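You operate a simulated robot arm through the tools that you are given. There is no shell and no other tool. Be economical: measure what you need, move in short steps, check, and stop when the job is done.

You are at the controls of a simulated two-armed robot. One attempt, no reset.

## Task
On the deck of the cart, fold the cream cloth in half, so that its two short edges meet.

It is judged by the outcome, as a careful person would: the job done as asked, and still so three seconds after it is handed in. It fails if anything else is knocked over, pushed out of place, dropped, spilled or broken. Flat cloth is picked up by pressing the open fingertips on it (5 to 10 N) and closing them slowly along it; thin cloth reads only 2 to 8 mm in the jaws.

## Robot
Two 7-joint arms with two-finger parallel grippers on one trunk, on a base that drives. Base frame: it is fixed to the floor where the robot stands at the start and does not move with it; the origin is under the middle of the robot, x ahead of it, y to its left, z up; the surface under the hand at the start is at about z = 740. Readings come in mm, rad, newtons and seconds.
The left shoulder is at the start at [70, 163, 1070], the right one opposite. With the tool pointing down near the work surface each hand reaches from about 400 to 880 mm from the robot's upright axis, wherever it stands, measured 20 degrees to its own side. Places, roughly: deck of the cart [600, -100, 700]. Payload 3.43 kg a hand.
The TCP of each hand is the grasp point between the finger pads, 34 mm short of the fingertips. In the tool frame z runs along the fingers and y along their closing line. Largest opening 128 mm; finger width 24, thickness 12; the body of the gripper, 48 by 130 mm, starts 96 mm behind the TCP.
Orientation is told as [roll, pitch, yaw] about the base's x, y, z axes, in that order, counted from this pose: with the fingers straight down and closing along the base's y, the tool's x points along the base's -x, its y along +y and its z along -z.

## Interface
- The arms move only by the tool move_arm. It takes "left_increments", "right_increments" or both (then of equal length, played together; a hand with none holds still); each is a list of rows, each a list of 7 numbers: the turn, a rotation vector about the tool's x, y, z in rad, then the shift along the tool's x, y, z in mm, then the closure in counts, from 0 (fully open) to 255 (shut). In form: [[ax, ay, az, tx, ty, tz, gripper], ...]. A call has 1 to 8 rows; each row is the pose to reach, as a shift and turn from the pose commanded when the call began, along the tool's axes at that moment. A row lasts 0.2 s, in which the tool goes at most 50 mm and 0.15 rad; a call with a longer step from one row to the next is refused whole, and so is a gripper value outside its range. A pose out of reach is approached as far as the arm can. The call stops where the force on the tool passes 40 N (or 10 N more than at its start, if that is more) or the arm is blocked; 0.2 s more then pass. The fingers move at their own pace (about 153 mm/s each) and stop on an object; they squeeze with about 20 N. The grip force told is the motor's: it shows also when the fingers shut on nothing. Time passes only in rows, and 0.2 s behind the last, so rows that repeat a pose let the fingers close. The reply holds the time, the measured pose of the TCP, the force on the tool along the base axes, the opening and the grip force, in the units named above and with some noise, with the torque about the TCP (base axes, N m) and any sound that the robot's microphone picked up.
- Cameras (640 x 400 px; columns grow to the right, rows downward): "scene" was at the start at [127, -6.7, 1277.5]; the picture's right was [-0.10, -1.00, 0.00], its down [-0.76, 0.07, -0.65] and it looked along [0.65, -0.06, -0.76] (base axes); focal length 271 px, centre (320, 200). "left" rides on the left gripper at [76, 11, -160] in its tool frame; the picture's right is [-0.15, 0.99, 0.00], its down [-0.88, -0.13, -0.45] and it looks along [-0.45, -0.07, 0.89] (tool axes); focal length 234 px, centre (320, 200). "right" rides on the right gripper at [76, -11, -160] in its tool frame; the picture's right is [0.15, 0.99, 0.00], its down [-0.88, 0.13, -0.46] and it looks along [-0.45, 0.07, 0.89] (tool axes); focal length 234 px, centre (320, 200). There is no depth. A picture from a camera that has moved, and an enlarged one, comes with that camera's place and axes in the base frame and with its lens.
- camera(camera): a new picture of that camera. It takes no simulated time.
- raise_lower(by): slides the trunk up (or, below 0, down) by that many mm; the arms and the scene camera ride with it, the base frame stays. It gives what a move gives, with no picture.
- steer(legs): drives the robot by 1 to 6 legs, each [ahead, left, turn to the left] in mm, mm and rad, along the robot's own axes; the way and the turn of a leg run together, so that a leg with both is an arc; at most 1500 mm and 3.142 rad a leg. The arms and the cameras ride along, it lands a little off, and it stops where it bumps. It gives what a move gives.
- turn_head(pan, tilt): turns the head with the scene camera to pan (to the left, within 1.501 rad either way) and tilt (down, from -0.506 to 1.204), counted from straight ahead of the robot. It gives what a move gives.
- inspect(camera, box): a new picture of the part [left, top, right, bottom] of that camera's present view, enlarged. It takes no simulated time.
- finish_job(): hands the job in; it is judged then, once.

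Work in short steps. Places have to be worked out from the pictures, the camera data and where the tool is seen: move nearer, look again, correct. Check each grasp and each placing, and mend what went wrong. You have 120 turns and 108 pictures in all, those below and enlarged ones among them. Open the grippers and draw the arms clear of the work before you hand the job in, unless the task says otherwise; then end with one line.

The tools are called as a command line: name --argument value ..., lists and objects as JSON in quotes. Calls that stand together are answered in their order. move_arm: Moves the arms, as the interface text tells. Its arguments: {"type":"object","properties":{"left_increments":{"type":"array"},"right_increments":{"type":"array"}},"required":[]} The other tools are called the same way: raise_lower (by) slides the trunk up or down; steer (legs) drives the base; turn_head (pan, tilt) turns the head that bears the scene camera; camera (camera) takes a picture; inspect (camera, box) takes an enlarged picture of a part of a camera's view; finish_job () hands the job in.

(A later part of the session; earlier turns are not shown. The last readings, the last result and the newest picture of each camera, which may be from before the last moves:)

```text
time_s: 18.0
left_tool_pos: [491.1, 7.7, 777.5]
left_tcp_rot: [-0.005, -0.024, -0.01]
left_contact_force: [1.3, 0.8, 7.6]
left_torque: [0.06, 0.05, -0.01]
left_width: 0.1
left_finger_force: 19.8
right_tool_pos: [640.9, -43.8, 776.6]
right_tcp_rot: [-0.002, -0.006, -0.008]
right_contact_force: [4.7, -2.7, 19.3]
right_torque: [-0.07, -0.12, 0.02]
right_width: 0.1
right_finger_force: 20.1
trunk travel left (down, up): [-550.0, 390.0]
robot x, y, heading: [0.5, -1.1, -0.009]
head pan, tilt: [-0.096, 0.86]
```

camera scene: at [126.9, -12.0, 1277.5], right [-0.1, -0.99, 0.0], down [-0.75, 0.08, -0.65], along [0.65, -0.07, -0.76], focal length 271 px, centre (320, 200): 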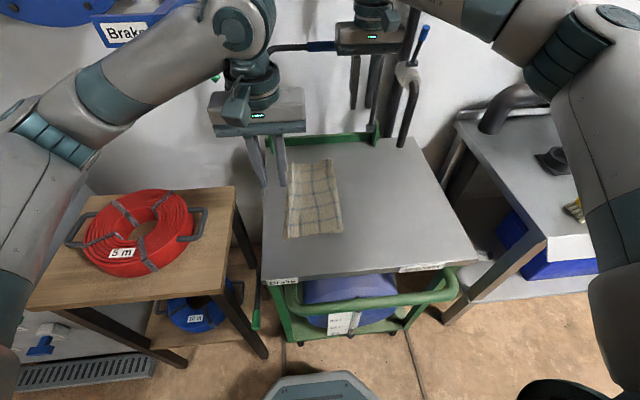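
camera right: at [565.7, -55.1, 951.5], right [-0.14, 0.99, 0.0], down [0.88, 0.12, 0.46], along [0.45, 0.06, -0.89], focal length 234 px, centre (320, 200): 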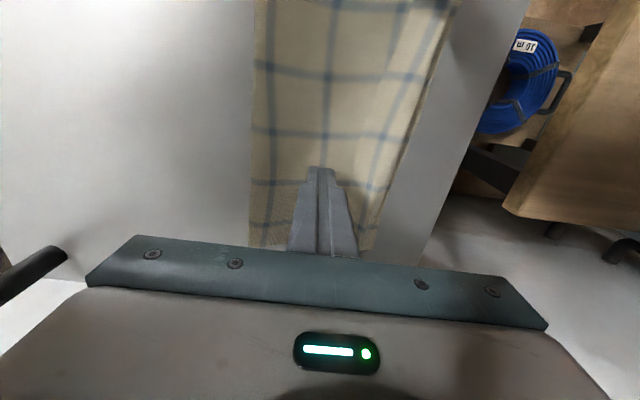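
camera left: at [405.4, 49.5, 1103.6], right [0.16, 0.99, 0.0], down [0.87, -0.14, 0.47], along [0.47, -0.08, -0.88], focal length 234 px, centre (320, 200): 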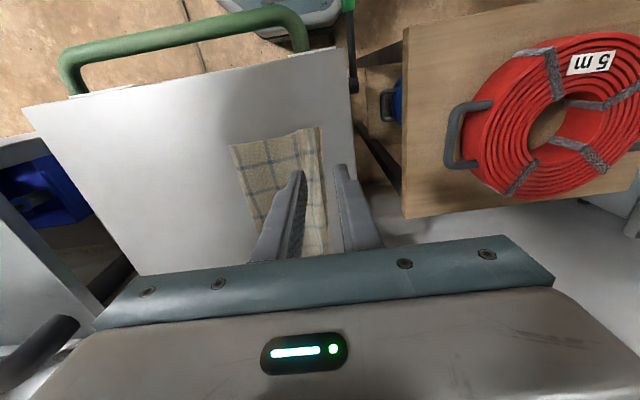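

Contact is 7.6 N. I drag slowly left about 44 mm to roll the strip out.

move_arm --left_increments '[[0, 0, 0, 0, 5, 0, 255], [0, 0, 0, 0, 11, 0, 255], [0, 0, 0, 0, 17, 0, 255], [0, 0, 0, 0, 23, 0, 255], [0, 0, 0, 0, 29, 0, 255], [0, 0, 0, 0, 35, 0, 255], [0, 0, 0, 0, 40, 0, 255], [0, 0, 0, 0, 44, 0, 255]]'

inspect --camera "left" --box '[210, 110, 430, 250]'

inspect --camera "scene" --box '[245, 140, 385, 250]'

```text
time_s: 19.8
left_tool_pos: [491.4, 52.8, 777.2]
left_tcp_rot: [-0.007, -0.021, -0.009]
left_contact_force: [4.1, -5.5, 12.7]
left_torque: [-0.16, -0.02, 0.03]
left_width: 0.1
left_finger_force: 19.9
right_tool_pos: [638.9, -43.2, 776.6]
right_tcp_rot: [-0.001, -0.003, -0.008]
right_contact_force: [0.8, 1.8, 26.8]
right_torque: [0.05, 0.01, -0.05]
right_width: 0.3
right_finger_force: 20.0
trunk travel left (down, up): [-550.0, 390.0]
robot x, y, heading: [-2.6, -2.2, -0.006]
head pan, tilt: [-0.096, 0.86]
```

```text
2.86 times, centred on (320, 180) of left
camera zoom: at [412.1, 65.1, 934.4], right [0.16, 0.99, 0.0], down [0.87, -0.14, 0.48], along [0.47, -0.08, -0.88], focal length 669 px, centre (320, 257)
```

zoom: 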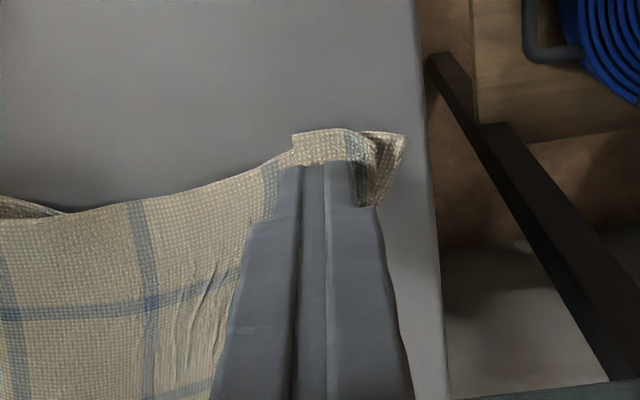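

```text
3.64 times, centred on (315, 195) of scene
camera zoom: at [123.9, -9.9, 1278.0], right [-0.1, -0.99, 0.0], down [-0.75, 0.08, -0.65], along [0.65, -0.07, -0.76], focal length 985 px, centre (338, 218)
```

zoom: 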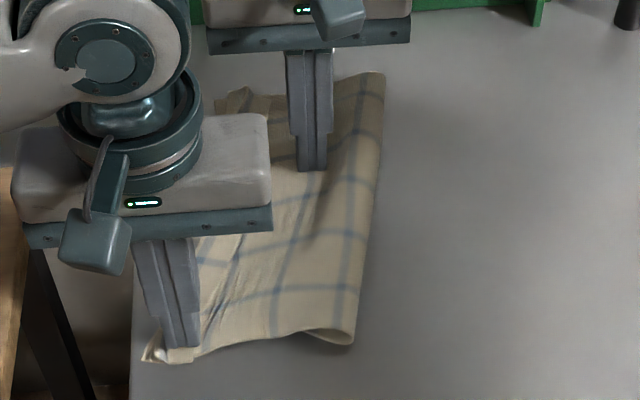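

Everything moved together with the fingers instead of unrolling, so I drag the corner back the same way.

move_arm --left_increments '[[0, 0, 0, 0, -5, 0, 255], [0, 0, 0, 0, -11, 0, 255], [0, 0, 0, 0, -17, 0, 255], [0, 0, 0, 0, -23, 0, 255], [0, 0, 0, 0, -29, 0, 255], [0, 0, 0, 0, -35, 0, 255], [0, 0, 0, 0, -40, 0, 255], [0, 0, 0, 0, -44, 0, 255]]'

move_arm --left_increments '[[0, 0, 0, 0, 0, -10, 255], [0, 0, 0, 0, 0, -40, 255], [0, 0, 0, 0, 40, -70, 255], [0, 0, 0, 0, 60, -110, 255]]' --right_increments '[[0, 0, 0, 0, 0, -10, 255], [0, 0, 0, 0, 0, -40, 255], [0, 0, 0, 0, -40, -65, 255], [0, 0, 0, 0, -90, -80, 255]]'

inspect --camera "left" --box '[150, 90, 350, 250]'

inspect --camera "scene" --box '[245, 140, 385, 250]'

camera --camera "right"

```text
time_s: 21.6
left_tool_pos: [490.7, 9.7, 777.2]
left_tcp_rot: [-0.009, -0.022, -0.011]
left_contact_force: [-1.3, 2.8, 15.7]
left_torque: [0.15, 0.16, -0.04]
left_width: 0.0
left_finger_force: 20.0
right_tool_pos: [639.3, -43.7, 774.3]
right_tcp_rot: [-0.002, -0.004, -0.01]
right_contact_force: [2.6, -0.7, 23.5]
right_torque: [0.01, -0.04, -0.03]
right_width: 0.0
right_finger_force: 20.8
trunk travel left (down, up): [-550.0, 390.0]
robot x, y, heading: [1.1, -1.7, -0.008]
head pan, tilt: [-0.096, 0.86]
```

```text
refused: row 4 steps farther than a row can; nothing moved
```

```text
2.50 times, centred on (250, 170) of left
camera zoom: at [411.7, 21.5, 934.4], right [0.16, 0.99, 0.0], down [0.87, -0.14, 0.48], along [0.47, -0.08, -0.88], focal length 585 px, centre (495, 275)
```

zoom: 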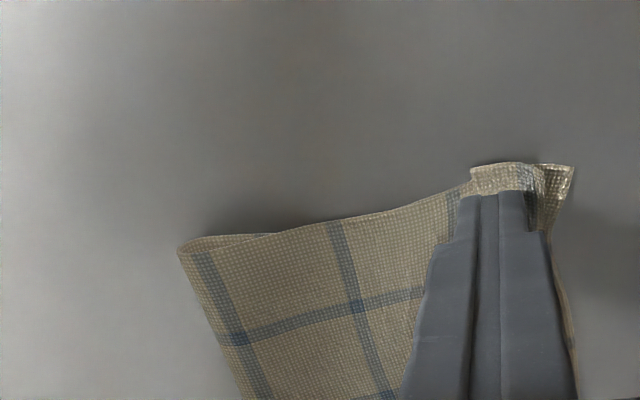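

```text
3.64 times, centred on (315, 195) of scene
camera zoom: at [123.7, -9.3, 1277.9], right [-0.1, -0.99, 0.0], down [-0.75, 0.08, -0.65], along [0.65, -0.07, -0.76], focal length 985 px, centre (338, 218)
```

zoom: 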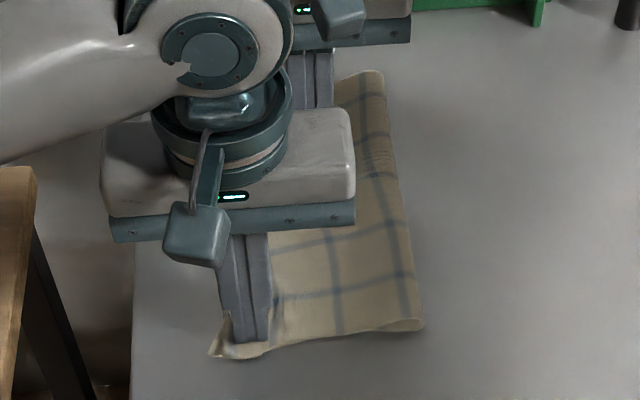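

```text
62 pictures are left
camera right: at [563.3, -54.3, 934.8], right [-0.14, 0.99, 0.0], down [0.88, 0.12, 0.46], along [0.46, 0.06, -0.89], focal length 234 px, centre (320, 200)
```

right: 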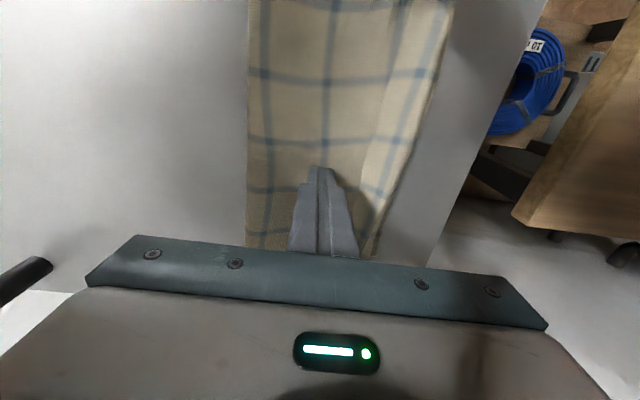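

The corner is back roughly where it was. I lift both hands off to look.

move_arm --left_increments '[[0, 0, 0, 0, 0, -10, 255], [0, 0, 0, 0, 0, -50, 255], [0, 0, 0, 0, 25, -90, 207], [0, 0, 0, 0, 50, -125, 207]]' --right_increments '[[0, 0, 0, 0, 0, -10, 255], [0, 0, 0, 0, 0, -50, 255], [0, 0, 0, 0, -35, -80, 207], [0, 0, 0, 0, -80, -95, 207]]'

inspect --camera "left" --box '[150, 90, 350, 250]'

inspect --camera "scene" --box '[245, 140, 385, 250]'

```text
time_s: 22.6
left_tool_pos: [489.2, 57.7, 900.0]
left_tcp_rot: [-0.005, -0.021, -0.012]
left_contact_force: [-0.1, -0.9, 0.6]
left_torque: [0.02, -0.04, 0.01]
left_width: 24.4
left_finger_force: 0.1
right_tool_pos: [642.0, -123.8, 868.5]
right_tcp_rot: [-0.002, -0.002, -0.006]
right_contact_force: [-0.1, -0.5, -0.5]
right_torque: [0.04, 0.0, 0.02]
right_width: 23.9
right_finger_force: 0.1
trunk travel left (down, up): [-550.0, 390.0]
robot x, y, heading: [2.9, -7.1, -0.006]
head pan, tilt: [-0.096, 0.86]
```

```text
2.50 times, centred on (250, 170) of left
camera zoom: at [410.7, 70.6, 1058.0], right [0.16, 0.99, 0.0], down [0.87, -0.14, 0.47], along [0.47, -0.08, -0.88], focal length 585 px, centre (495, 275)
```

zoom: 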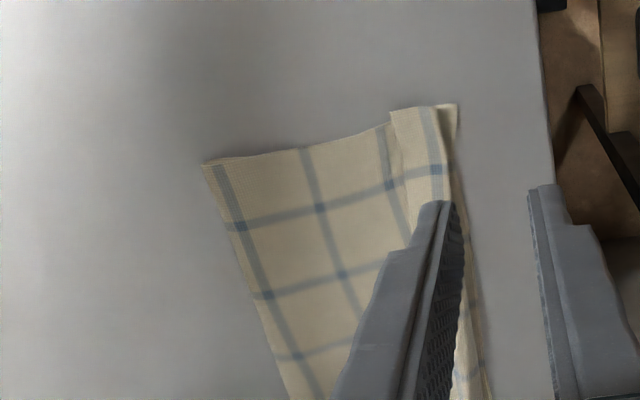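

```text
3.64 times, centred on (315, 195) of scene
camera zoom: at [125.9, -10.7, 1277.5], right [-0.1, -0.99, 0.0], down [-0.75, 0.08, -0.65], along [0.65, -0.07, -0.76], focal length 985 px, centre (338, 218)
```

zoom: 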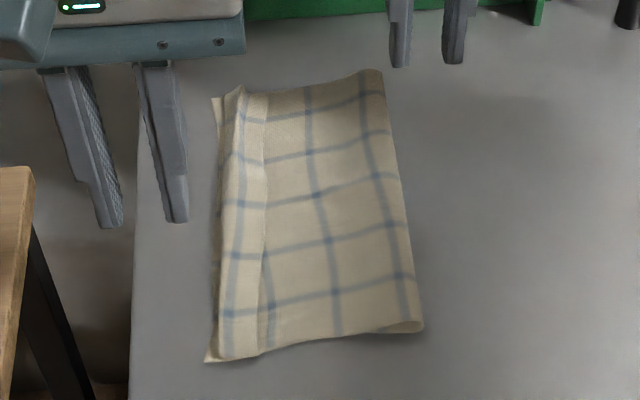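

The cloth is back in place with the hem intact. Next I try a gentle plough. Just right of the strip's free edge, the closed left fingertips barely touch the layer beneath, then push left against that edge.

move_arm --left_increments '[[0, 0, 0, 0, -25, 30, 255], [0, 0, 0, 0, -50, 60, 255], [0, 0, 0, 0, -77, 95, 255], [0, 0, 0, 0, -77, 115, 255], [0, 0, 0, 0, -77, 120, 255]]'

inspect --camera "left" --box '[220, 110, 420, 250]'

```text
time_s: 23.8
left_tool_pos: [491.8, -18.5, 780.2]
left_tcp_rot: [-0.006, -0.018, -0.01]
left_contact_force: [0.9, -0.1, 0.6]
left_torque: [0.0, -0.01, -0.01]
left_width: 0.0
left_finger_force: 20.3
right_tool_pos: [642.3, -122.6, 868.0]
right_tcp_rot: [-0.002, 0.0, -0.009]
right_contact_force: [0.1, -0.1, -0.1]
right_torque: [0.04, 0.0, 0.01]
right_width: 24.1
right_finger_force: 0.0
trunk travel left (down, up): [-550.0, 390.0]
robot x, y, heading: [0.4, 0.8, -0.007]
head pan, tilt: [-0.096, 0.86]
```

```text
2.86 times, centred on (320, 180) of left
camera zoom: at [413.8, -5.7, 938.2], right [0.16, 0.99, 0.0], down [0.87, -0.14, 0.47], along [0.47, -0.08, -0.88], focal length 669 px, centre (320, 257)
```

zoom: 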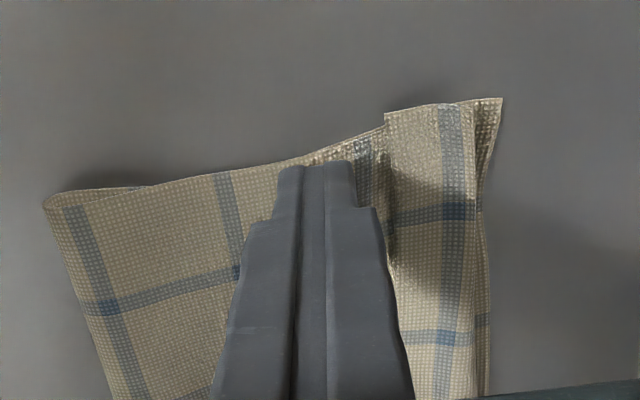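

The flap edge is just left of the fingertips. I lower until contact.

move_arm --left_increments '[[0, 0, 0, 0, 0, 1.5, 255], [0, 0, 0, 0, 0, 2.5, 255], [0, 0, 0, 0, 0, 2.5, 255]]'

```text
time_s: 24.6
left_tool_pos: [493.2, -19.9, 778.9]
left_tcp_rot: [-0.005, -0.018, -0.011]
left_contact_force: [-0.1, 0.0, -0.6]
left_torque: [-0.01, -0.01, 0.02]
left_width: 0.0
left_finger_force: 20.1
right_tool_pos: [641.6, -122.5, 869.5]
right_tcp_rot: [-0.003, 0.0, -0.009]
right_contact_force: [-0.5, 0.0, 0.0]
right_torque: [0.0, -0.01, -0.01]
right_width: 24.2
right_finger_force: 0.0
trunk travel left (down, up): [-550.0, 390.0]
robot x, y, heading: [1.7, -0.9, -0.009]
head pan, tilt: [-0.096, 0.86]
```

Not quite touching yet; I lower 1 mm more and plough left in small steps.

move_arm --left_increments '[[0, 0, 0, 0, 0, 1.2, 255], [0, 0, 0, 0, 6, 1.2, 255], [0, 0, 0, 0, 12, 1.2, 255], [0, 0, 0, 0, 18, 1.2, 255], [0, 0, 0, 0, 24, 1.2, 255], [0, 0, 0, 0, 30, 1.2, 255]]'

inspect --camera "left" --box '[220, 110, 420, 250]'

```text
time_s: 26.0
left_tool_pos: [493.1, 10.8, 777.9]
left_tcp_rot: [-0.008, -0.02, -0.011]
left_contact_force: [0.1, -0.4, 0.6]
left_torque: [-0.05, -0.04, 0.05]
left_width: 0.0
left_finger_force: 20.0
right_tool_pos: [642.7, -123.4, 869.8]
right_tcp_rot: [-0.002, -0.001, -0.009]
right_contact_force: [-0.5, 0.4, 0.1]
right_torque: [-0.01, -0.01, -0.01]
right_width: 23.9
right_finger_force: 0.1
trunk travel left (down, up): [-550.0, 390.0]
robot x, y, heading: [0.5, -3.2, -0.007]
head pan, tilt: [-0.096, 0.86]
```

```text
2.86 times, centred on (320, 180) of left
camera zoom: at [413.4, 24.0, 934.6], right [0.16, 0.99, 0.0], down [0.87, -0.14, 0.47], along [0.47, -0.08, -0.88], focal length 669 px, centre (320, 257)
```

zoom: 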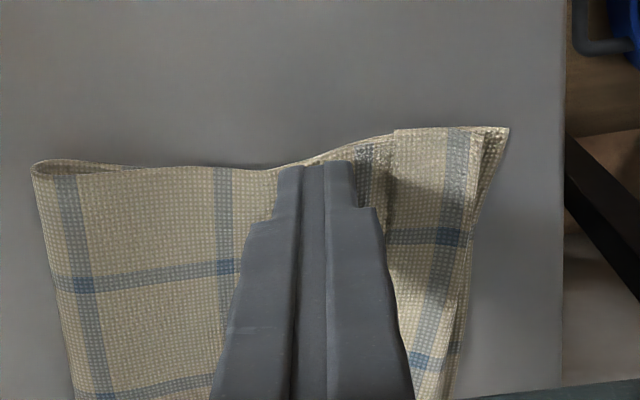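

The whole near part slid 30 mm on the slippery deck, so a firm pin close by is needed. First I press and drag the cloth back, then bring the right hand in turned 90° with two spread fingertips as a pin.

move_arm --left_increments '[[0, 0, 0, 0, 0, 1, 255], [0, 0, 0, 0, 0, 2, 255], [0, 0, 0, 0, -6, 2, 255], [0, 0, 0, 0, -12, 2, 255], [0, 0, 0, 0, -18, 2, 255], [0, 0, 0, 0, -24, 2, 255], [0, 0, 0, 0, -30, 2, 255]]' --right_increments '[[0, 0, 0.15, 3, 0, -5, 180], [0, 0, 0.3, 6, 0, -10, 150], [0, 0, 0.45, 9, 0, -15, 120], [0, 0, 0.6, 12, 0, -20, 100], [0, 0, 0.75, 15, 0, -20, 95], [0, 0, 0.9, 18, 0, -20, 95], [0, 0, 1.05, 21, 0, -20, 95]]'

camera --camera "scene"

```text
time_s: 27.6
left_tool_pos: [492.2, -20.8, 776.4]
left_tcp_rot: [-0.008, -0.02, -0.011]
left_contact_force: [-0.4, 3.7, 19.6]
left_torque: [0.21, 0.13, -0.01]
left_width: 0.0
left_finger_force: 20.5
right_tool_pos: [618.4, -123.0, 889.3]
right_tcp_rot: [0.002, -0.003, -1.06]
right_contact_force: [-0.1, 0.1, -0.4]
right_torque: [0.0, 0.01, -0.01]
right_width: 80.3
right_finger_force: 0.1
trunk travel left (down, up): [-550.0, 390.0]
robot x, y, heading: [1.1, 0.2, -0.008]
head pan, tilt: [-0.096, 0.86]
```

```text
57 pictures are left
camera scene: at [125.7, -9.4, 1277.7], right [-0.1, -0.99, 0.0], down [-0.75, 0.08, -0.65], along [0.65, -0.07, -0.76], focal length 271 px, centre (320, 200)
```

scene: 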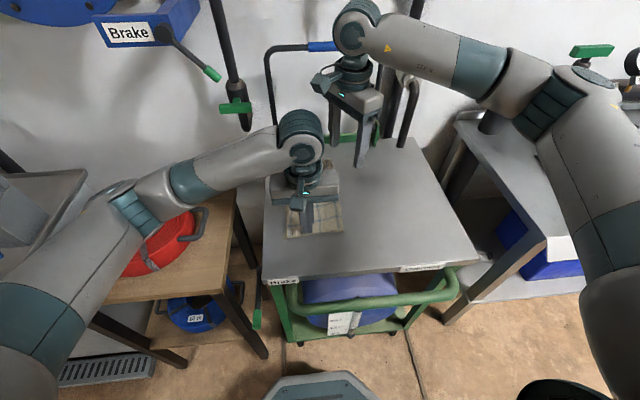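

I finish turning the right hand and bring it above the pin spot.

move_arm --right_increments '[[0, 0, 0.13, 15, 10, 20, 95], [0, 0, 0.26, 30, 21, 45, 95], [0, 0, 0.39, 45, 31, 70, 95], [0, 0, 0.51, 60, 42, 95, 95], [0, 0, 0.51, 60, 42, 101, 95]]'

inspect --camera "scene" --box '[245, 110, 405, 250]'

camera --camera "right"

```text
time_s: 28.8
left_tool_pos: [490.9, -19.0, 776.2]
left_tcp_rot: [-0.006, -0.021, -0.012]
left_contact_force: [0.2, 3.9, 23.8]
left_torque: [0.18, 0.08, 0.01]
left_width: 0.0
left_finger_force: 20.0
right_tool_pos: [626.5, -50.2, 789.3]
right_tcp_rot: [0.002, -0.002, -1.569]
right_contact_force: [-0.2, 0.7, -0.2]
right_torque: [-0.01, -0.01, 0.0]
right_width: 80.5
right_finger_force: 0.0
trunk travel left (down, up): [-550.0, 390.0]
robot x, y, heading: [0.6, -3.5, -0.009]
head pan, tilt: [-0.096, 0.86]
```

```text
2.86 times, centred on (325, 180) of scene
camera zoom: at [125.5, -9.5, 1277.8], right [-0.1, -0.99, 0.0], down [-0.75, 0.08, -0.65], along [0.65, -0.07, -0.76], focal length 774 px, centre (306, 257)
```

zoom: 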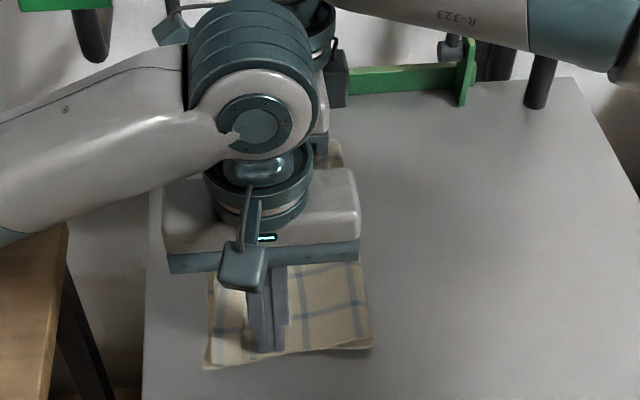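

```text
55 pictures are left
camera right: at [614.4, 26.2, 948.1], right [0.99, 0.15, 0.0], down [0.13, -0.88, 0.46], along [0.07, -0.45, -0.89], focal length 234 px, centre (320, 200)
```

right: 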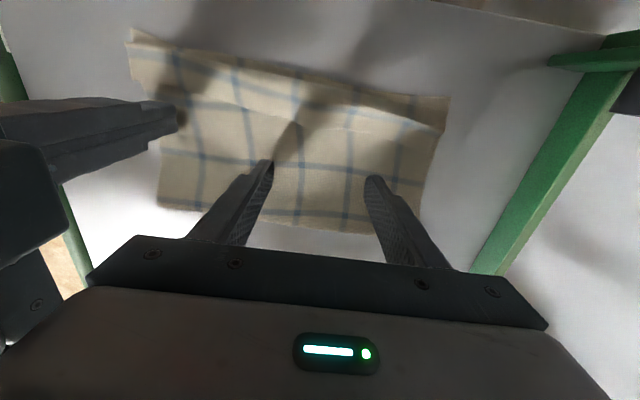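

The right camera gives a good view from the left side. I press the two right fingertips down as a pin and ease the left up to near-zero pressure.

move_arm --right_increments '[[0, 0, 0, 0, 0, 8, 95], [0, 0, 0, 0, 0, 12, 95], [0, 0, 0, 0, 0, 14, 95], [0, 0, 0, 0, 0, 15, 95]]' --left_increments '[[0, 0, 0, 0, 0, 0, 255], [0, 0, 0, 0, 0, 0, 255], [0, 0, 0, 0, 0, 0, 255], [0, 0, 0, 0, 0, -1.8, 255]]'

```text
time_s: 29.8
left_tool_pos: [489.8, -19.5, 776.5]
left_tcp_rot: [-0.005, -0.018, -0.009]
left_contact_force: [0.7, 0.8, 1.9]
left_torque: [-0.02, -0.01, 0.0]
left_width: 0.2
left_finger_force: 20.0
right_tool_pos: [624.6, -49.4, 775.1]
right_tcp_rot: [0.005, 0.0, -1.568]
right_contact_force: [-0.5, -1.1, 25.5]
right_torque: [-0.02, 1.12, 0.04]
right_width: 80.6
right_finger_force: 0.5
trunk travel left (down, up): [-550.0, 390.0]
robot x, y, heading: [1.1, -3.0, -0.003]
head pan, tilt: [-0.096, 0.86]
```

The near right fingertip pins with 25 N and the left is at 1.9 N. I plough left again.

move_arm --left_increments '[[0, 0, 0, 0, 5, -0.3, 255], [0, 0, 0, 0, 11, -0.3, 255], [0, 0, 0, 0, 17, -0.3, 255], [0, 0, 0, 0, 23, -0.3, 255], [0, 0, 0, 0, 29, -0.3, 255], [0, 0, 0, 0, 35, -0.3, 255], [0, 0, 0, 0, 40, -0.3, 255]]'

camera --camera "right"

inspect --camera "left" --box '[220, 110, 420, 250]'

```text
time_s: 30.9
left_tool_pos: [491.8, 3.8, 777.3]
left_tcp_rot: [-0.007, -0.018, -0.01]
left_contact_force: [-0.4, -1.6, 1.3]
left_torque: [0.04, 0.04, -0.02]
left_width: 0.0
left_finger_force: 19.6
right_tool_pos: [627.5, -49.4, 775.6]
right_tcp_rot: [0.005, 0.002, -1.567]
right_contact_force: [-3.7, -0.7, 19.3]
right_torque: [-0.07, 0.92, -0.01]
right_width: 81.6
right_finger_force: 1.2
trunk travel left (down, up): [-550.0, 390.0]
robot x, y, heading: [-0.3, -4.2, -0.008]
head pan, tilt: [-0.096, 0.86]
stopped in row 5 (right hand): the force on the tool passed its limit at 40 N (the readings are from after the stop); the commanded pose is now the measured one
```

```text
54 pictures are left
camera right: at [615.3, 25.5, 935.3], right [0.99, 0.15, 0.01], down [0.13, -0.88, 0.46], along [0.07, -0.45, -0.89], focal length 234 px, centre (320, 200)
```

right: 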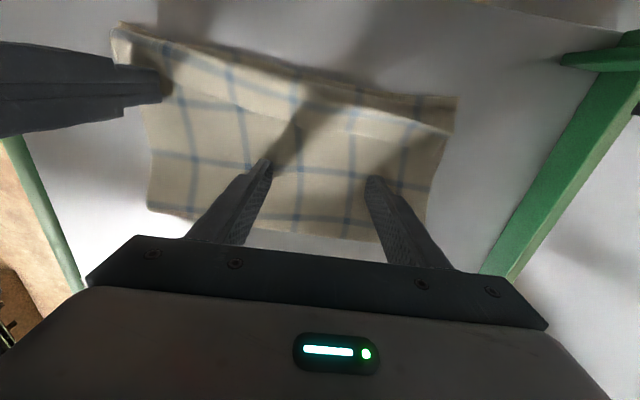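

```text
2.86 times, centred on (320, 180) of left
camera zoom: at [413.1, 17.7, 934.7], right [0.16, 0.99, 0.0], down [0.87, -0.14, 0.47], along [0.47, -0.08, -0.88], focal length 669 px, centre (320, 257)
```

zoom: 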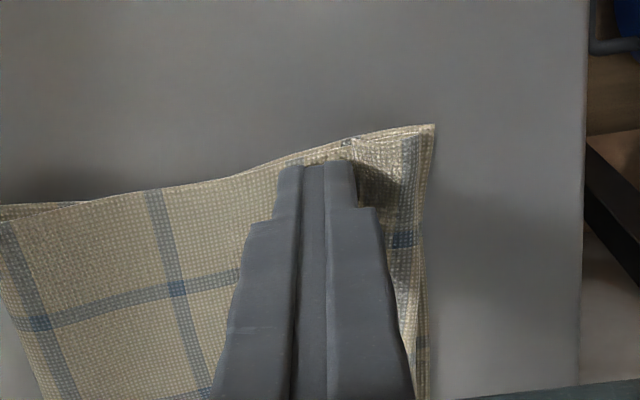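

The strip is bulging up ahead of the fingers, which is what I want. I ease the pin slightly and continue.

move_arm --left_increments '[[0, 0, 0, 0, 5, 0, 255], [0, 0, 0, 0, 10, 0, 255], [0, 0, 0, 0, 15, 0, 255], [0, 0, 0, 0, 20, 0, 255], [0, 0, 0, 0, 25, 0, 255], [0, 0, 0, 0, 30, 0, 255]]' --right_increments '[[0, 0, 0, 0, 0, -0.4, 95], [0, 0, 0, 0, 0, -0.4, 95], [0, 0, 0, 0, 0, -0.4, 95], [0, 0, 0, 0, 0, -0.4, 95], [0, 0, 0, 0, 0, -0.4, 95], [0, 0, 0, 0, 0, -0.4, 95]]'

camera --camera "right"

inspect --camera "left" --box '[220, 110, 420, 250]'

```text
time_s: 32.3
left_tool_pos: [491.7, 34.2, 778.2]
left_tcp_rot: [-0.007, -0.022, -0.013]
left_contact_force: [0.8, 0.6, -0.5]
left_torque: [0.06, -0.03, -0.01]
left_width: 0.3
left_finger_force: 19.9
right_tool_pos: [626.9, -50.2, 777.0]
right_tcp_rot: [0.006, 0.001, -1.569]
right_contact_force: [4.8, 1.0, 28.4]
right_torque: [0.07, 0.94, -0.02]
right_width: 77.9
right_finger_force: 0.0
trunk travel left (down, up): [-550.0, 390.0]
robot x, y, heading: [5.4, -3.1, -0.004]
head pan, tilt: [-0.096, 0.86]
```

```text
52 pictures are left
camera right: at [614.7, 25.6, 935.2], right [0.99, 0.15, 0.01], down [0.13, -0.88, 0.46], along [0.07, -0.45, -0.89], focal length 234 px, centre (320, 200)
```

right: 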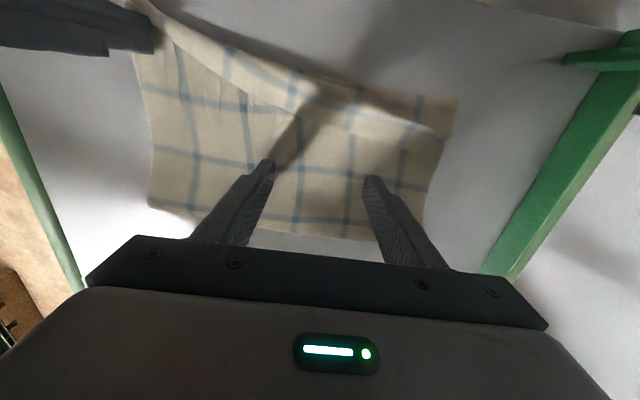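

```text
2.86 times, centred on (320, 180) of left
camera zoom: at [412.4, 48.1, 935.7], right [0.16, 0.99, 0.0], down [0.87, -0.14, 0.48], along [0.47, -0.08, -0.88], focal length 669 px, centre (320, 257)
```

zoom: 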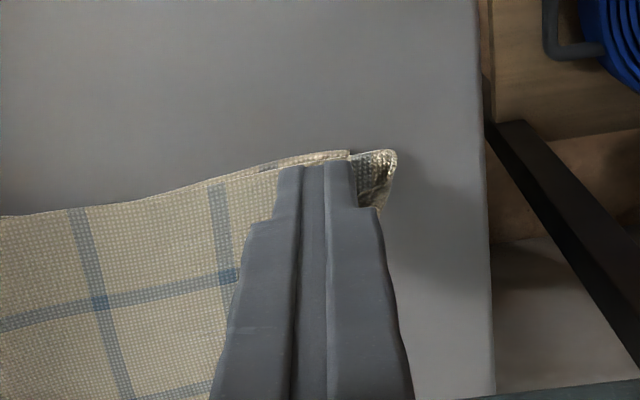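

The strip is unrolling: only a small bulge remains left of the fingers. I continue another 25 mm.

move_arm --left_increments '[[0, 0, 0, 0, 5, 0, 255], [0, 0, 0, 0, 10, 0, 255], [0, 0, 0, 0, 15, 0, 255], [0, 0, 0, 0, 20, 0, 255], [0, 0, 0, 0, 25, 0, 255], [0, 0, 0, 0, 28, 0, 255]]'

camera --camera "right"

inspect --camera "left" --box '[220, 110, 420, 250]'

```text
time_s: 33.7
left_tool_pos: [491.2, 63.3, 777.6]
left_tcp_rot: [-0.007, -0.021, -0.014]
left_contact_force: [0.4, -0.8, -0.4]
left_torque: [0.01, -0.01, 0.01]
left_width: 0.2
left_finger_force: 19.6
right_tool_pos: [626.3, -49.5, 774.9]
right_tcp_rot: [0.005, 0.0, -1.568]
right_contact_force: [6.5, 1.5, 32.7]
right_torque: [0.06, 1.1, -0.04]
right_width: 77.3
right_finger_force: 0.0
trunk travel left (down, up): [-550.0, 390.0]
robot x, y, heading: [0.1, -1.1, -0.007]
head pan, tilt: [-0.096, 0.86]
```

```text
50 pictures are left
camera right: at [614.4, 25.6, 935.1], right [0.99, 0.15, 0.01], down [0.13, -0.88, 0.46], along [0.07, -0.45, -0.89], focal length 234 px, centre (320, 200)
```

right: 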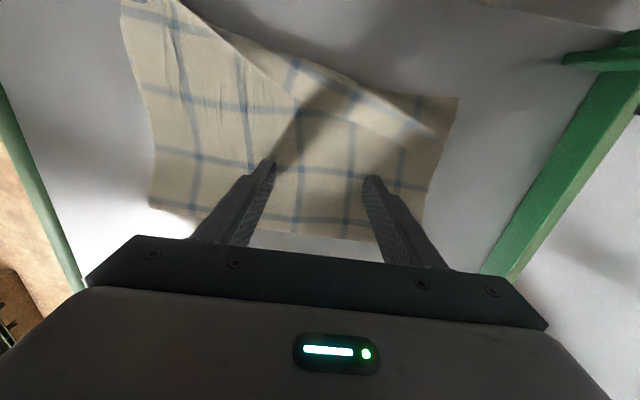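

```text
2.86 times, centred on (320, 180) of left
camera zoom: at [412.4, 76.1, 935.4], right [0.16, 0.99, 0.0], down [0.87, -0.14, 0.48], along [0.47, -0.08, -0.88], focal length 669 px, centre (320, 257)
```

zoom: 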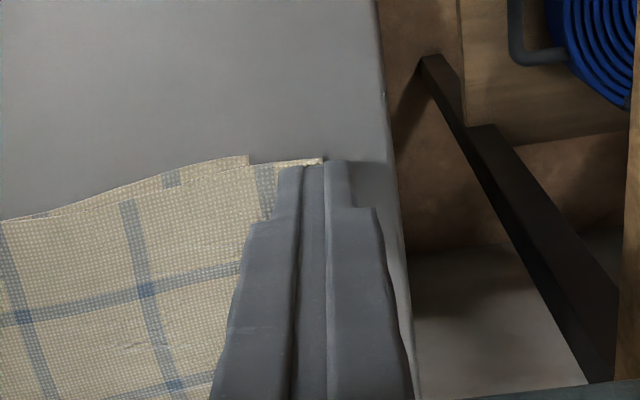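

The near corner rolled out flat. Now the same for the far part: I raise both hands and move the closed right fingertips to the right of the strip's free edge at the far end.

move_arm --left_increments '[[0, 0, 0, 0, 0, -30, 255], [0, 0, 0, 0, 0, -70, 255], [0, 0, 0, -10, -20, -85, 255], [0, 0, 0, -20, -40, -85, 255], [0, 0, 0, -30, -60, -85, 255], [0, 0, 0, -30, -60, -85, 255]]' --right_increments '[[0, 0, 0, 0, 0, -20, 95], [0, 0, 0, 0, 0, -45, 120], [0, 0, 0, 9, 28, -45, 180], [0, 0, 0, 18, 56, -45, 255], [0, 0, 0, 28, 85, -45, 255], [0, 0, 0, 28, 85, -15, 255]]'

camera --camera "right"

camera --camera "left"

camera --camera "scene"

```text
time_s: 35.1
left_tool_pos: [522.1, 3.5, 862.5]
left_tcp_rot: [-0.006, -0.019, -0.011]
left_contact_force: [0.3, 0.6, -0.3]
left_torque: [0.01, 0.0, 0.01]
left_width: 0.0
left_finger_force: 19.9
right_tool_pos: [713.4, -22.7, 788.9]
right_tcp_rot: [0.001, 0.001, -1.569]
right_contact_force: [-0.2, 0.6, -0.3]
right_torque: [0.0, -0.01, -0.01]
right_width: 0.0
right_finger_force: 20.1
trunk travel left (down, up): [-550.0, 390.0]
robot x, y, heading: [-0.8, -3.4, -0.006]
head pan, tilt: [-0.096, 0.86]
```

```text
48 pictures are left
camera right: at [701.7, 52.6, 948.0], right [0.99, 0.15, 0.0], down [0.13, -0.88, 0.46], along [0.07, -0.45, -0.89], focal length 234 px, centre (320, 200)
```

right: 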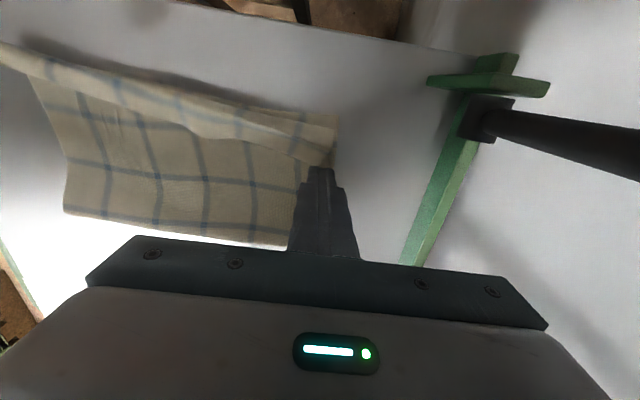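

```text
47 pictures are left
camera left: at [442.7, 15.6, 1020.4], right [0.16, 0.99, 0.0], down [0.87, -0.14, 0.47], along [0.47, -0.08, -0.88], focal length 234 px, centre (320, 200)
```

left: 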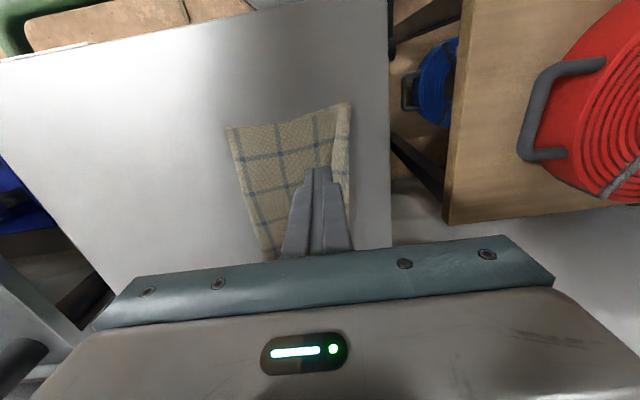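

```text
46 pictures are left
camera scene: at [127.7, -10.0, 1277.5], right [-0.1, -0.99, 0.0], down [-0.75, 0.08, -0.65], along [0.65, -0.07, -0.76], focal length 271 px, centre (320, 200)
```

scene: 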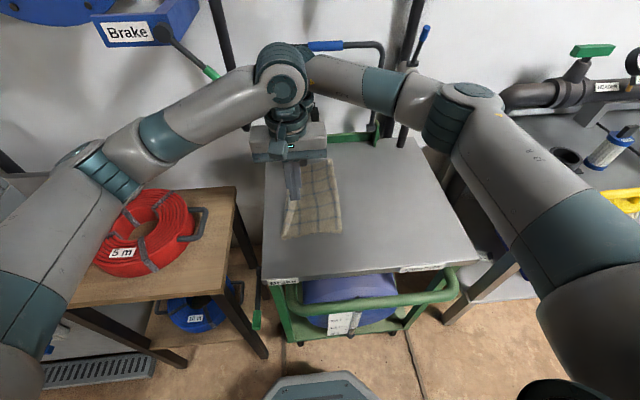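

inspect --camera "left" --box '[210, 85, 390, 205]'

inspect --camera "right" --box '[0, 20, 360, 245]'

```text
3.33 times, centred on (300, 145) of left
camera zoom: at [442.7, 15.6, 1020.4], right [0.16, 0.99, 0.0], down [0.87, -0.14, 0.47], along [0.47, -0.08, -0.88], focal length 781 px, centre (387, 383)
```

zoom: 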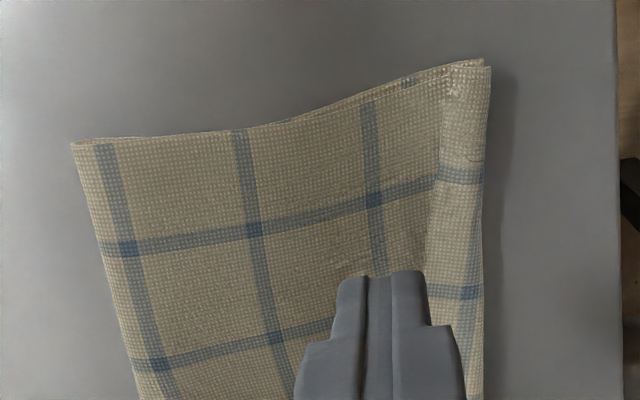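

```text
1.78 times, centred on (180, 132) of right
camera zoom: at [701.7, 52.6, 948.0], right [0.99, 0.15, 0.0], down [0.13, -0.88, 0.46], along [0.07, -0.45, -0.89], focal length 416 px, centre (569, 320)
```

zoom: 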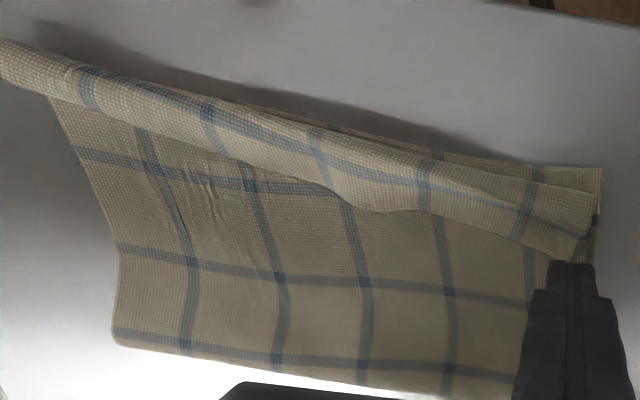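

The near corner partly sprang back because the rest of the strip is still turned over. I pin with the left hand at mid-cloth and lower the right fingertips for the far plough.

move_arm --left_increments '[[0, 0, 0, -20, -12, 10, 255], [0, 0, 0, -40, -24, 25, 255], [0, 0, 0, -60, -36, 45, 255], [0, 0, 0, -78, -46, 65, 255], [0, 0, 0, -78, -46, 80, 255], [0, 0, 0, -78, -46, 85, 255], [0, 0, 0, -78, -46, 87, 255]]' --right_increments '[[0, 0, 0, 0, 0, 2, 255], [0, 0, 0, 0, 0, 4, 255], [0, 0, 0, 0, 0, 6, 255], [0, 0, 0, 0, 0, 8, 255], [0, 0, 0, 0, 0, 9, 255], [0, 0, 0, 0, 0, 10, 255], [0, 0, 0, 0, 0, 11, 255]]'

camera --camera "right"

```text
time_s: 36.7
left_tool_pos: [601.0, -44.8, 777.5]
left_tcp_rot: [-0.006, -0.019, -0.01]
left_contact_force: [0.2, -0.3, -0.3]
left_torque: [0.01, 0.0, 0.04]
left_width: 0.0
left_finger_force: 19.3
right_tool_pos: [712.1, -22.5, 777.7]
right_tcp_rot: [0.003, 0.0, -1.566]
right_contact_force: [0.7, -0.4, 0.7]
right_torque: [0.0, 0.01, 0.0]
right_width: 0.0
right_finger_force: 20.0
trunk travel left (down, up): [-550.0, 390.0]
robot x, y, heading: [3.4, -5.4, -0.005]
head pan, tilt: [-0.096, 0.86]
```

```text
43 pictures are left
camera right: at [701.0, 53.5, 937.3], right [0.99, 0.15, 0.0], down [0.13, -0.88, 0.46], along [0.07, -0.45, -0.89], focal length 234 px, centre (320, 200)
```

right: 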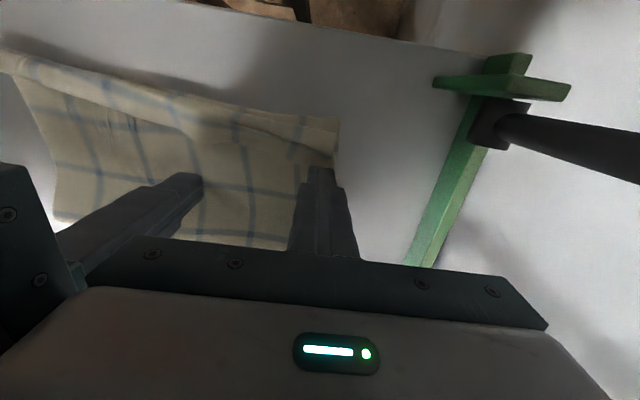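

Both are just touching. I press the pin down and plough left with the right fingertips.

move_arm --left_increments '[[0, 0, 0, 0, 0, 2, 255], [0, 0, 0, 0, 0, 3, 255], [0, 0, 0, 0, 0, 3, 255], [0, 0, 0, 0, 0, 3, 255], [0, 0, 0, 0, 0, 3, 255], [0, 0, 0, 0, 0, 3, 255], [0, 0, 0, 0, 0, 3, 255], [0, 0, 0, 0, 0, 3, 255]]' --right_increments '[[0, 0, 0, 0, 0, 1, 255], [0, 0, 0, 0, 0, 1, 255], [0, 0, 0, 7, 0, 1, 255], [0, 0, 0, 14, 0, 1, 255], [0, 0, 0, 21, 0, 1, 255], [0, 0, 0, 28, 0, 1, 255], [0, 0, 0, 35, 0, 1, 255], [0, 0, 0, 42, 0, 1, 255]]'

camera --camera "right"

```text
time_s: 38.5
left_tool_pos: [604.1, -36.0, 776.1]
left_tcp_rot: [-0.007, -0.022, 0.004]
left_contact_force: [0.9, -1.0, 10.3]
left_torque: [0.01, 0.04, -0.01]
left_width: 0.0
left_finger_force: 19.9
right_tool_pos: [721.6, -1.2, 777.8]
right_tcp_rot: [0.002, -0.004, -1.604]
right_contact_force: [-1.8, -1.1, 3.4]
right_torque: [0.05, 0.04, -0.01]
right_width: 0.0
right_finger_force: 20.6
trunk travel left (down, up): [-550.0, 390.0]
robot x, y, heading: [-1.4, -4.8, -0.01]
head pan, tilt: [-0.096, 0.86]
```

```text
42 pictures are left
camera right: at [712.0, 76.1, 936.2], right [0.99, 0.11, 0.0], down [0.1, -0.88, 0.46], along [0.05, -0.46, -0.89], focal length 234 px, centre (320, 200)
```

right: 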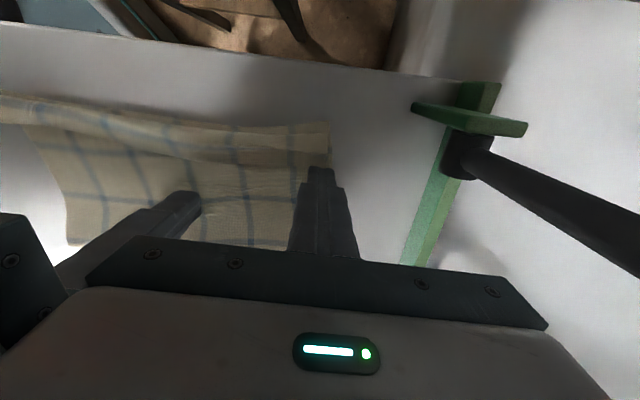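

The arms are touching each other, with the right forearm against the left wrist. I back off and swap roles: the left hand will plough the far end and the right will pin.

move_arm --right_increments '[[0, 0, 0, -20, 0, 0, 255], [0, 0, 0, -42, 0, 0, 255], [0, 0, 0, -50, 0, -30, 255], [0, 0, 0, -60, 0, -70, 255], [0, 0, 0, -90, -20, -100, 150], [0, 0, 0, -100, -60, -100, 80], [0, 0, 0, -100, -105, -100, 36], [0, 0, 0, -100, -147, -100, 36]]' --left_increments '[[0, 0, 0, 0, 0, 0, 255], [0, 0, 0, 0, 0, -10, 255], [0, 0, 0, 0, 20, -40, 255], [0, 0, 0, 0, 60, -60, 255], [0, 0, 0, 0, 100, -60, 255], [0, 0, 0, 0, 100, -60, 255], [0, 0, 0, 0, 100, -60, 255], [0, 0, 0, 0, 100, -60, 255]]'

camera --camera "right"

camera --camera "scene"

```text
time_s: 40.3
left_tool_pos: [599.9, 55.6, 835.0]
left_tcp_rot: [-0.008, -0.018, -0.01]
left_contact_force: [-0.4, -0.3, -0.1]
left_torque: [0.03, -0.01, -0.03]
left_width: 0.0
left_finger_force: 20.4
right_tool_pos: [564.5, -81.6, 878.2]
right_tcp_rot: [0.002, 0.001, -1.568]
right_contact_force: [0.3, -1.2, -0.6]
right_torque: [0.04, -0.02, 0.03]
right_width: 110.0
right_finger_force: 0.0
trunk travel left (down, up): [-550.0, 390.0]
robot x, y, heading: [-0.7, -3.7, -0.006]
head pan, tilt: [-0.096, 0.86]
```

```text
41 pictures are left
camera right: at [553.1, -5.7, 1036.8], right [0.99, 0.15, 0.0], down [0.13, -0.88, 0.46], along [0.07, -0.45, -0.89], focal length 234 px, centre (320, 200)
```

right: 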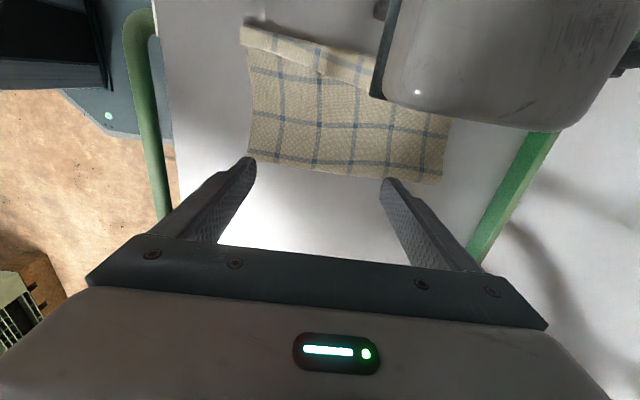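

```text
40 pictures are left
camera scene: at [126.8, -10.2, 1277.6], right [-0.1, -0.99, 0.0], down [-0.75, 0.08, -0.65], along [0.65, -0.07, -0.76], focal length 271 px, centre (320, 200)
```

scene: 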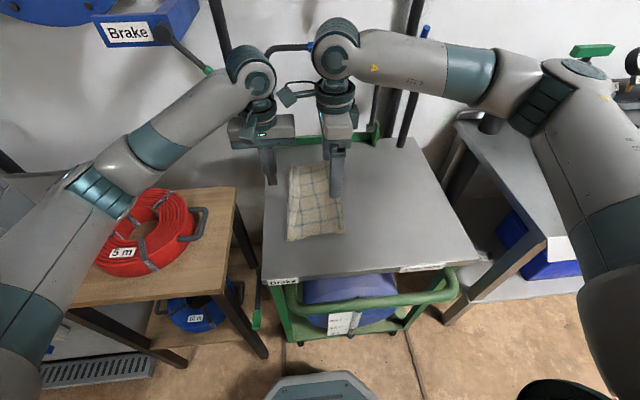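

Right pins from here with its far finger; left goes to the right of the strip at the far end.

move_arm --left_increments '[[0, 0, 0, -25, -10, 0, 255], [0, 0, 0, -55, -30, 0, 255], [0, 0, 0, -85, -55, 0, 255], [0, 0, 0, -108, -80, 5, 255], [0, 0, 0, -108, -80, 30, 255], [0, 0, 0, -108, -80, 47, 255], [0, 0, 0, -108, -80, 52, 255]]' --right_increments '[[0, 0, 0, 2, 0, 15, 36], [0, 0, 0, 4, 0, 30, 36], [0, 0, 0, 6, 0, 45, 36], [0, 0, 0, 8, 0, 60, 36], [0, 0, 0, 8, 0, 75, 36], [0, 0, 0, 8, 0, 90, 36], [0, 0, 0, 8, 0, 98, 36]]'

camera --camera "left"

camera --camera "right"

```text
time_s: 41.9
left_tool_pos: [708.3, -25.7, 784.7]
left_tcp_rot: [-0.007, -0.019, -0.01]
left_contact_force: [-0.3, -0.1, -0.4]
left_torque: [0.0, -0.01, 0.01]
left_width: 0.2
left_finger_force: 19.8
right_tool_pos: [564.8, -72.3, 778.9]
right_tcp_rot: [0.002, 0.001, -1.57]
right_contact_force: [0.5, 0.1, -0.7]
right_torque: [0.01, 0.0, -0.01]
right_width: 109.9
right_finger_force: 0.1
trunk travel left (down, up): [-550.0, 390.0]
robot x, y, heading: [-0.9, -1.0, -0.007]
head pan, tilt: [-0.096, 0.86]
```

```text
39 pictures are left
camera left: at [629.4, -12.6, 942.2], right [0.16, 0.99, 0.0], down [0.87, -0.14, 0.47], along [0.47, -0.08, -0.88], focal length 234 px, centre (320, 200)
```

left: 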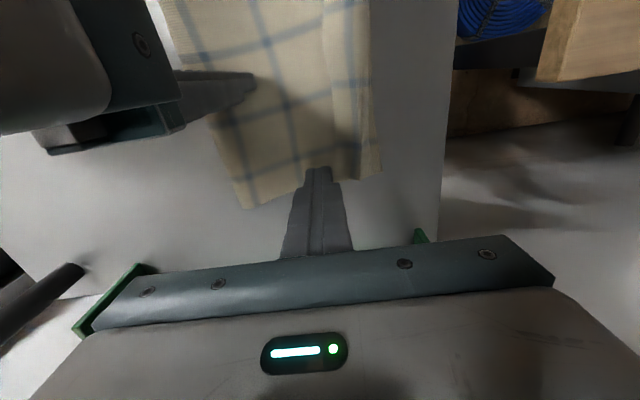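

```text
38 pictures are left
camera right: at [553.8, 3.3, 938.1], right [0.99, 0.15, 0.0], down [0.13, -0.88, 0.46], along [0.07, -0.45, -0.89], focal length 234 px, centre (320, 200)
```

right: 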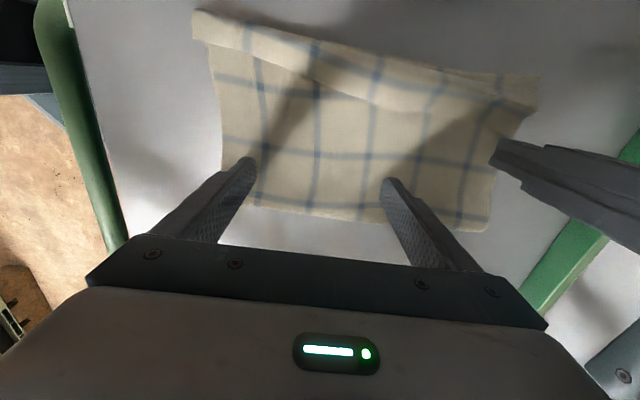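

Clearance is good. I press the pin with its far finger tipped down and lower the left fingertips to touch.

move_arm --left_increments '[[0, 0, 0, 0, 0, 3, 255], [0, 0, 0, 0, 0, 5, 255], [0, 0, 0, 0, 0, 6, 255], [0, 0, 0, 0, 0, 7, 255]]' --right_increments '[[0.02, 0, 0, 0, 0, 0, 36], [0.04, 0, 0, 0, 0, 1, 36], [0.04, 0, 0, 0, 0, 2, 36], [0.04, 0, 0, 0, 0, 2.7, 36]]'

```text
time_s: 42.9
left_tool_pos: [708.3, -25.8, 779.2]
left_tcp_rot: [-0.004, -0.019, -0.011]
left_contact_force: [-0.4, 0.0, -0.2]
left_torque: [-0.01, -0.02, 0.05]
left_width: 0.0
left_finger_force: 20.2
right_tool_pos: [564.3, -72.9, 777.1]
right_tcp_rot: [-0.035, 0.0, -1.571]
right_contact_force: [1.4, -1.3, 12.4]
right_torque: [-0.02, -0.87, -0.07]
right_width: 110.7
right_finger_force: 0.6
trunk travel left (down, up): [-550.0, 390.0]
robot x, y, heading: [-1.7, 0.9, -0.011]
head pan, tilt: [-0.096, 0.86]
```

The far pin finger carries 12 N. I add a little pin pressure, lower the left 1.3 mm more and plough left.

move_arm --left_increments '[[0, 0, 0, 0, 0, 1.3, 255], [0, 0, 0, 0, 7, 1.3, 255], [0, 0, 0, 0, 14, 1.3, 255], [0, 0, 0, 0, 21, 1.3, 255], [0, 0, 0, 0, 28, 1.3, 255], [0, 0, 0, 0, 35, 1.3, 255], [0, 0, 0, 0, 42, 1.3, 255], [0, 0, 0, 0, 49, 1.3, 255]]' --right_increments '[[0, 0, 0, 0, 0, 0.6, 36], [0, 0, 0, 0, 0, 0.6, 36], [0, 0, 0, 0, 0, 0.6, 36], [0, 0, 0, 0, 0, 0.6, 36], [0, 0, 0, 0, 0, 0.6, 36], [0, 0, 0, 0, 0, 0.6, 36], [0, 0, 0, 0, 0, 0.6, 36], [0, 0, 0, 0, 0, 0.6, 36]]'

camera --camera "right"

inspect --camera "left" --box '[200, 60, 440, 220]'

```text
time_s: 44.7
left_tool_pos: [706.7, 24.4, 778.3]
left_tcp_rot: [-0.008, -0.023, -0.011]
left_contact_force: [-1.0, -0.1, 1.2]
left_torque: [0.02, 0.04, 0.0]
left_width: 0.0
left_finger_force: 20.1
right_tool_pos: [563.3, -71.7, 778.0]
right_tcp_rot: [-0.033, -0.001, -1.568]
right_contact_force: [-4.0, 1.9, 29.3]
right_torque: [0.08, -1.62, 0.14]
right_width: 107.2
right_finger_force: 0.2
trunk travel left (down, up): [-550.0, 390.0]
robot x, y, heading: [0.9, 0.1, -0.006]
head pan, tilt: [-0.096, 0.86]
```

```text
37 pictures are left
camera right: at [557.8, 3.9, 937.3], right [0.99, 0.15, -0.03], down [0.15, -0.88, 0.45], along [0.04, -0.45, -0.89], focal length 234 px, centre (320, 200)
```

right: 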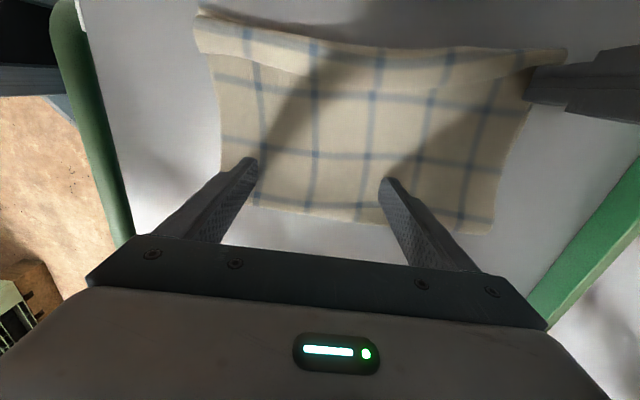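

```text
2.50 times, centred on (320, 140) of left
camera zoom: at [627.7, 37.3, 935.6], right [0.16, 0.99, 0.0], down [0.87, -0.14, 0.48], along [0.47, -0.08, -0.88], focal length 585 px, centre (320, 350)
```

zoom: 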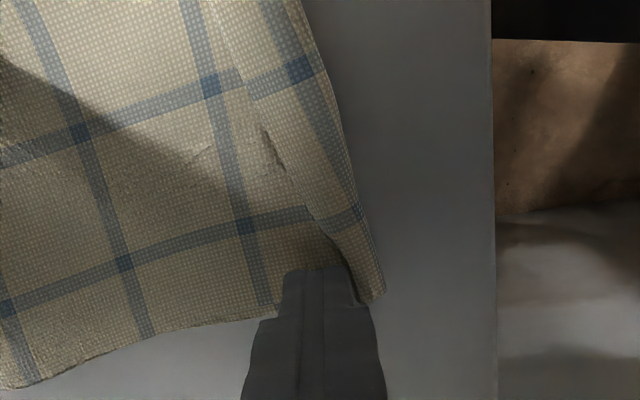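

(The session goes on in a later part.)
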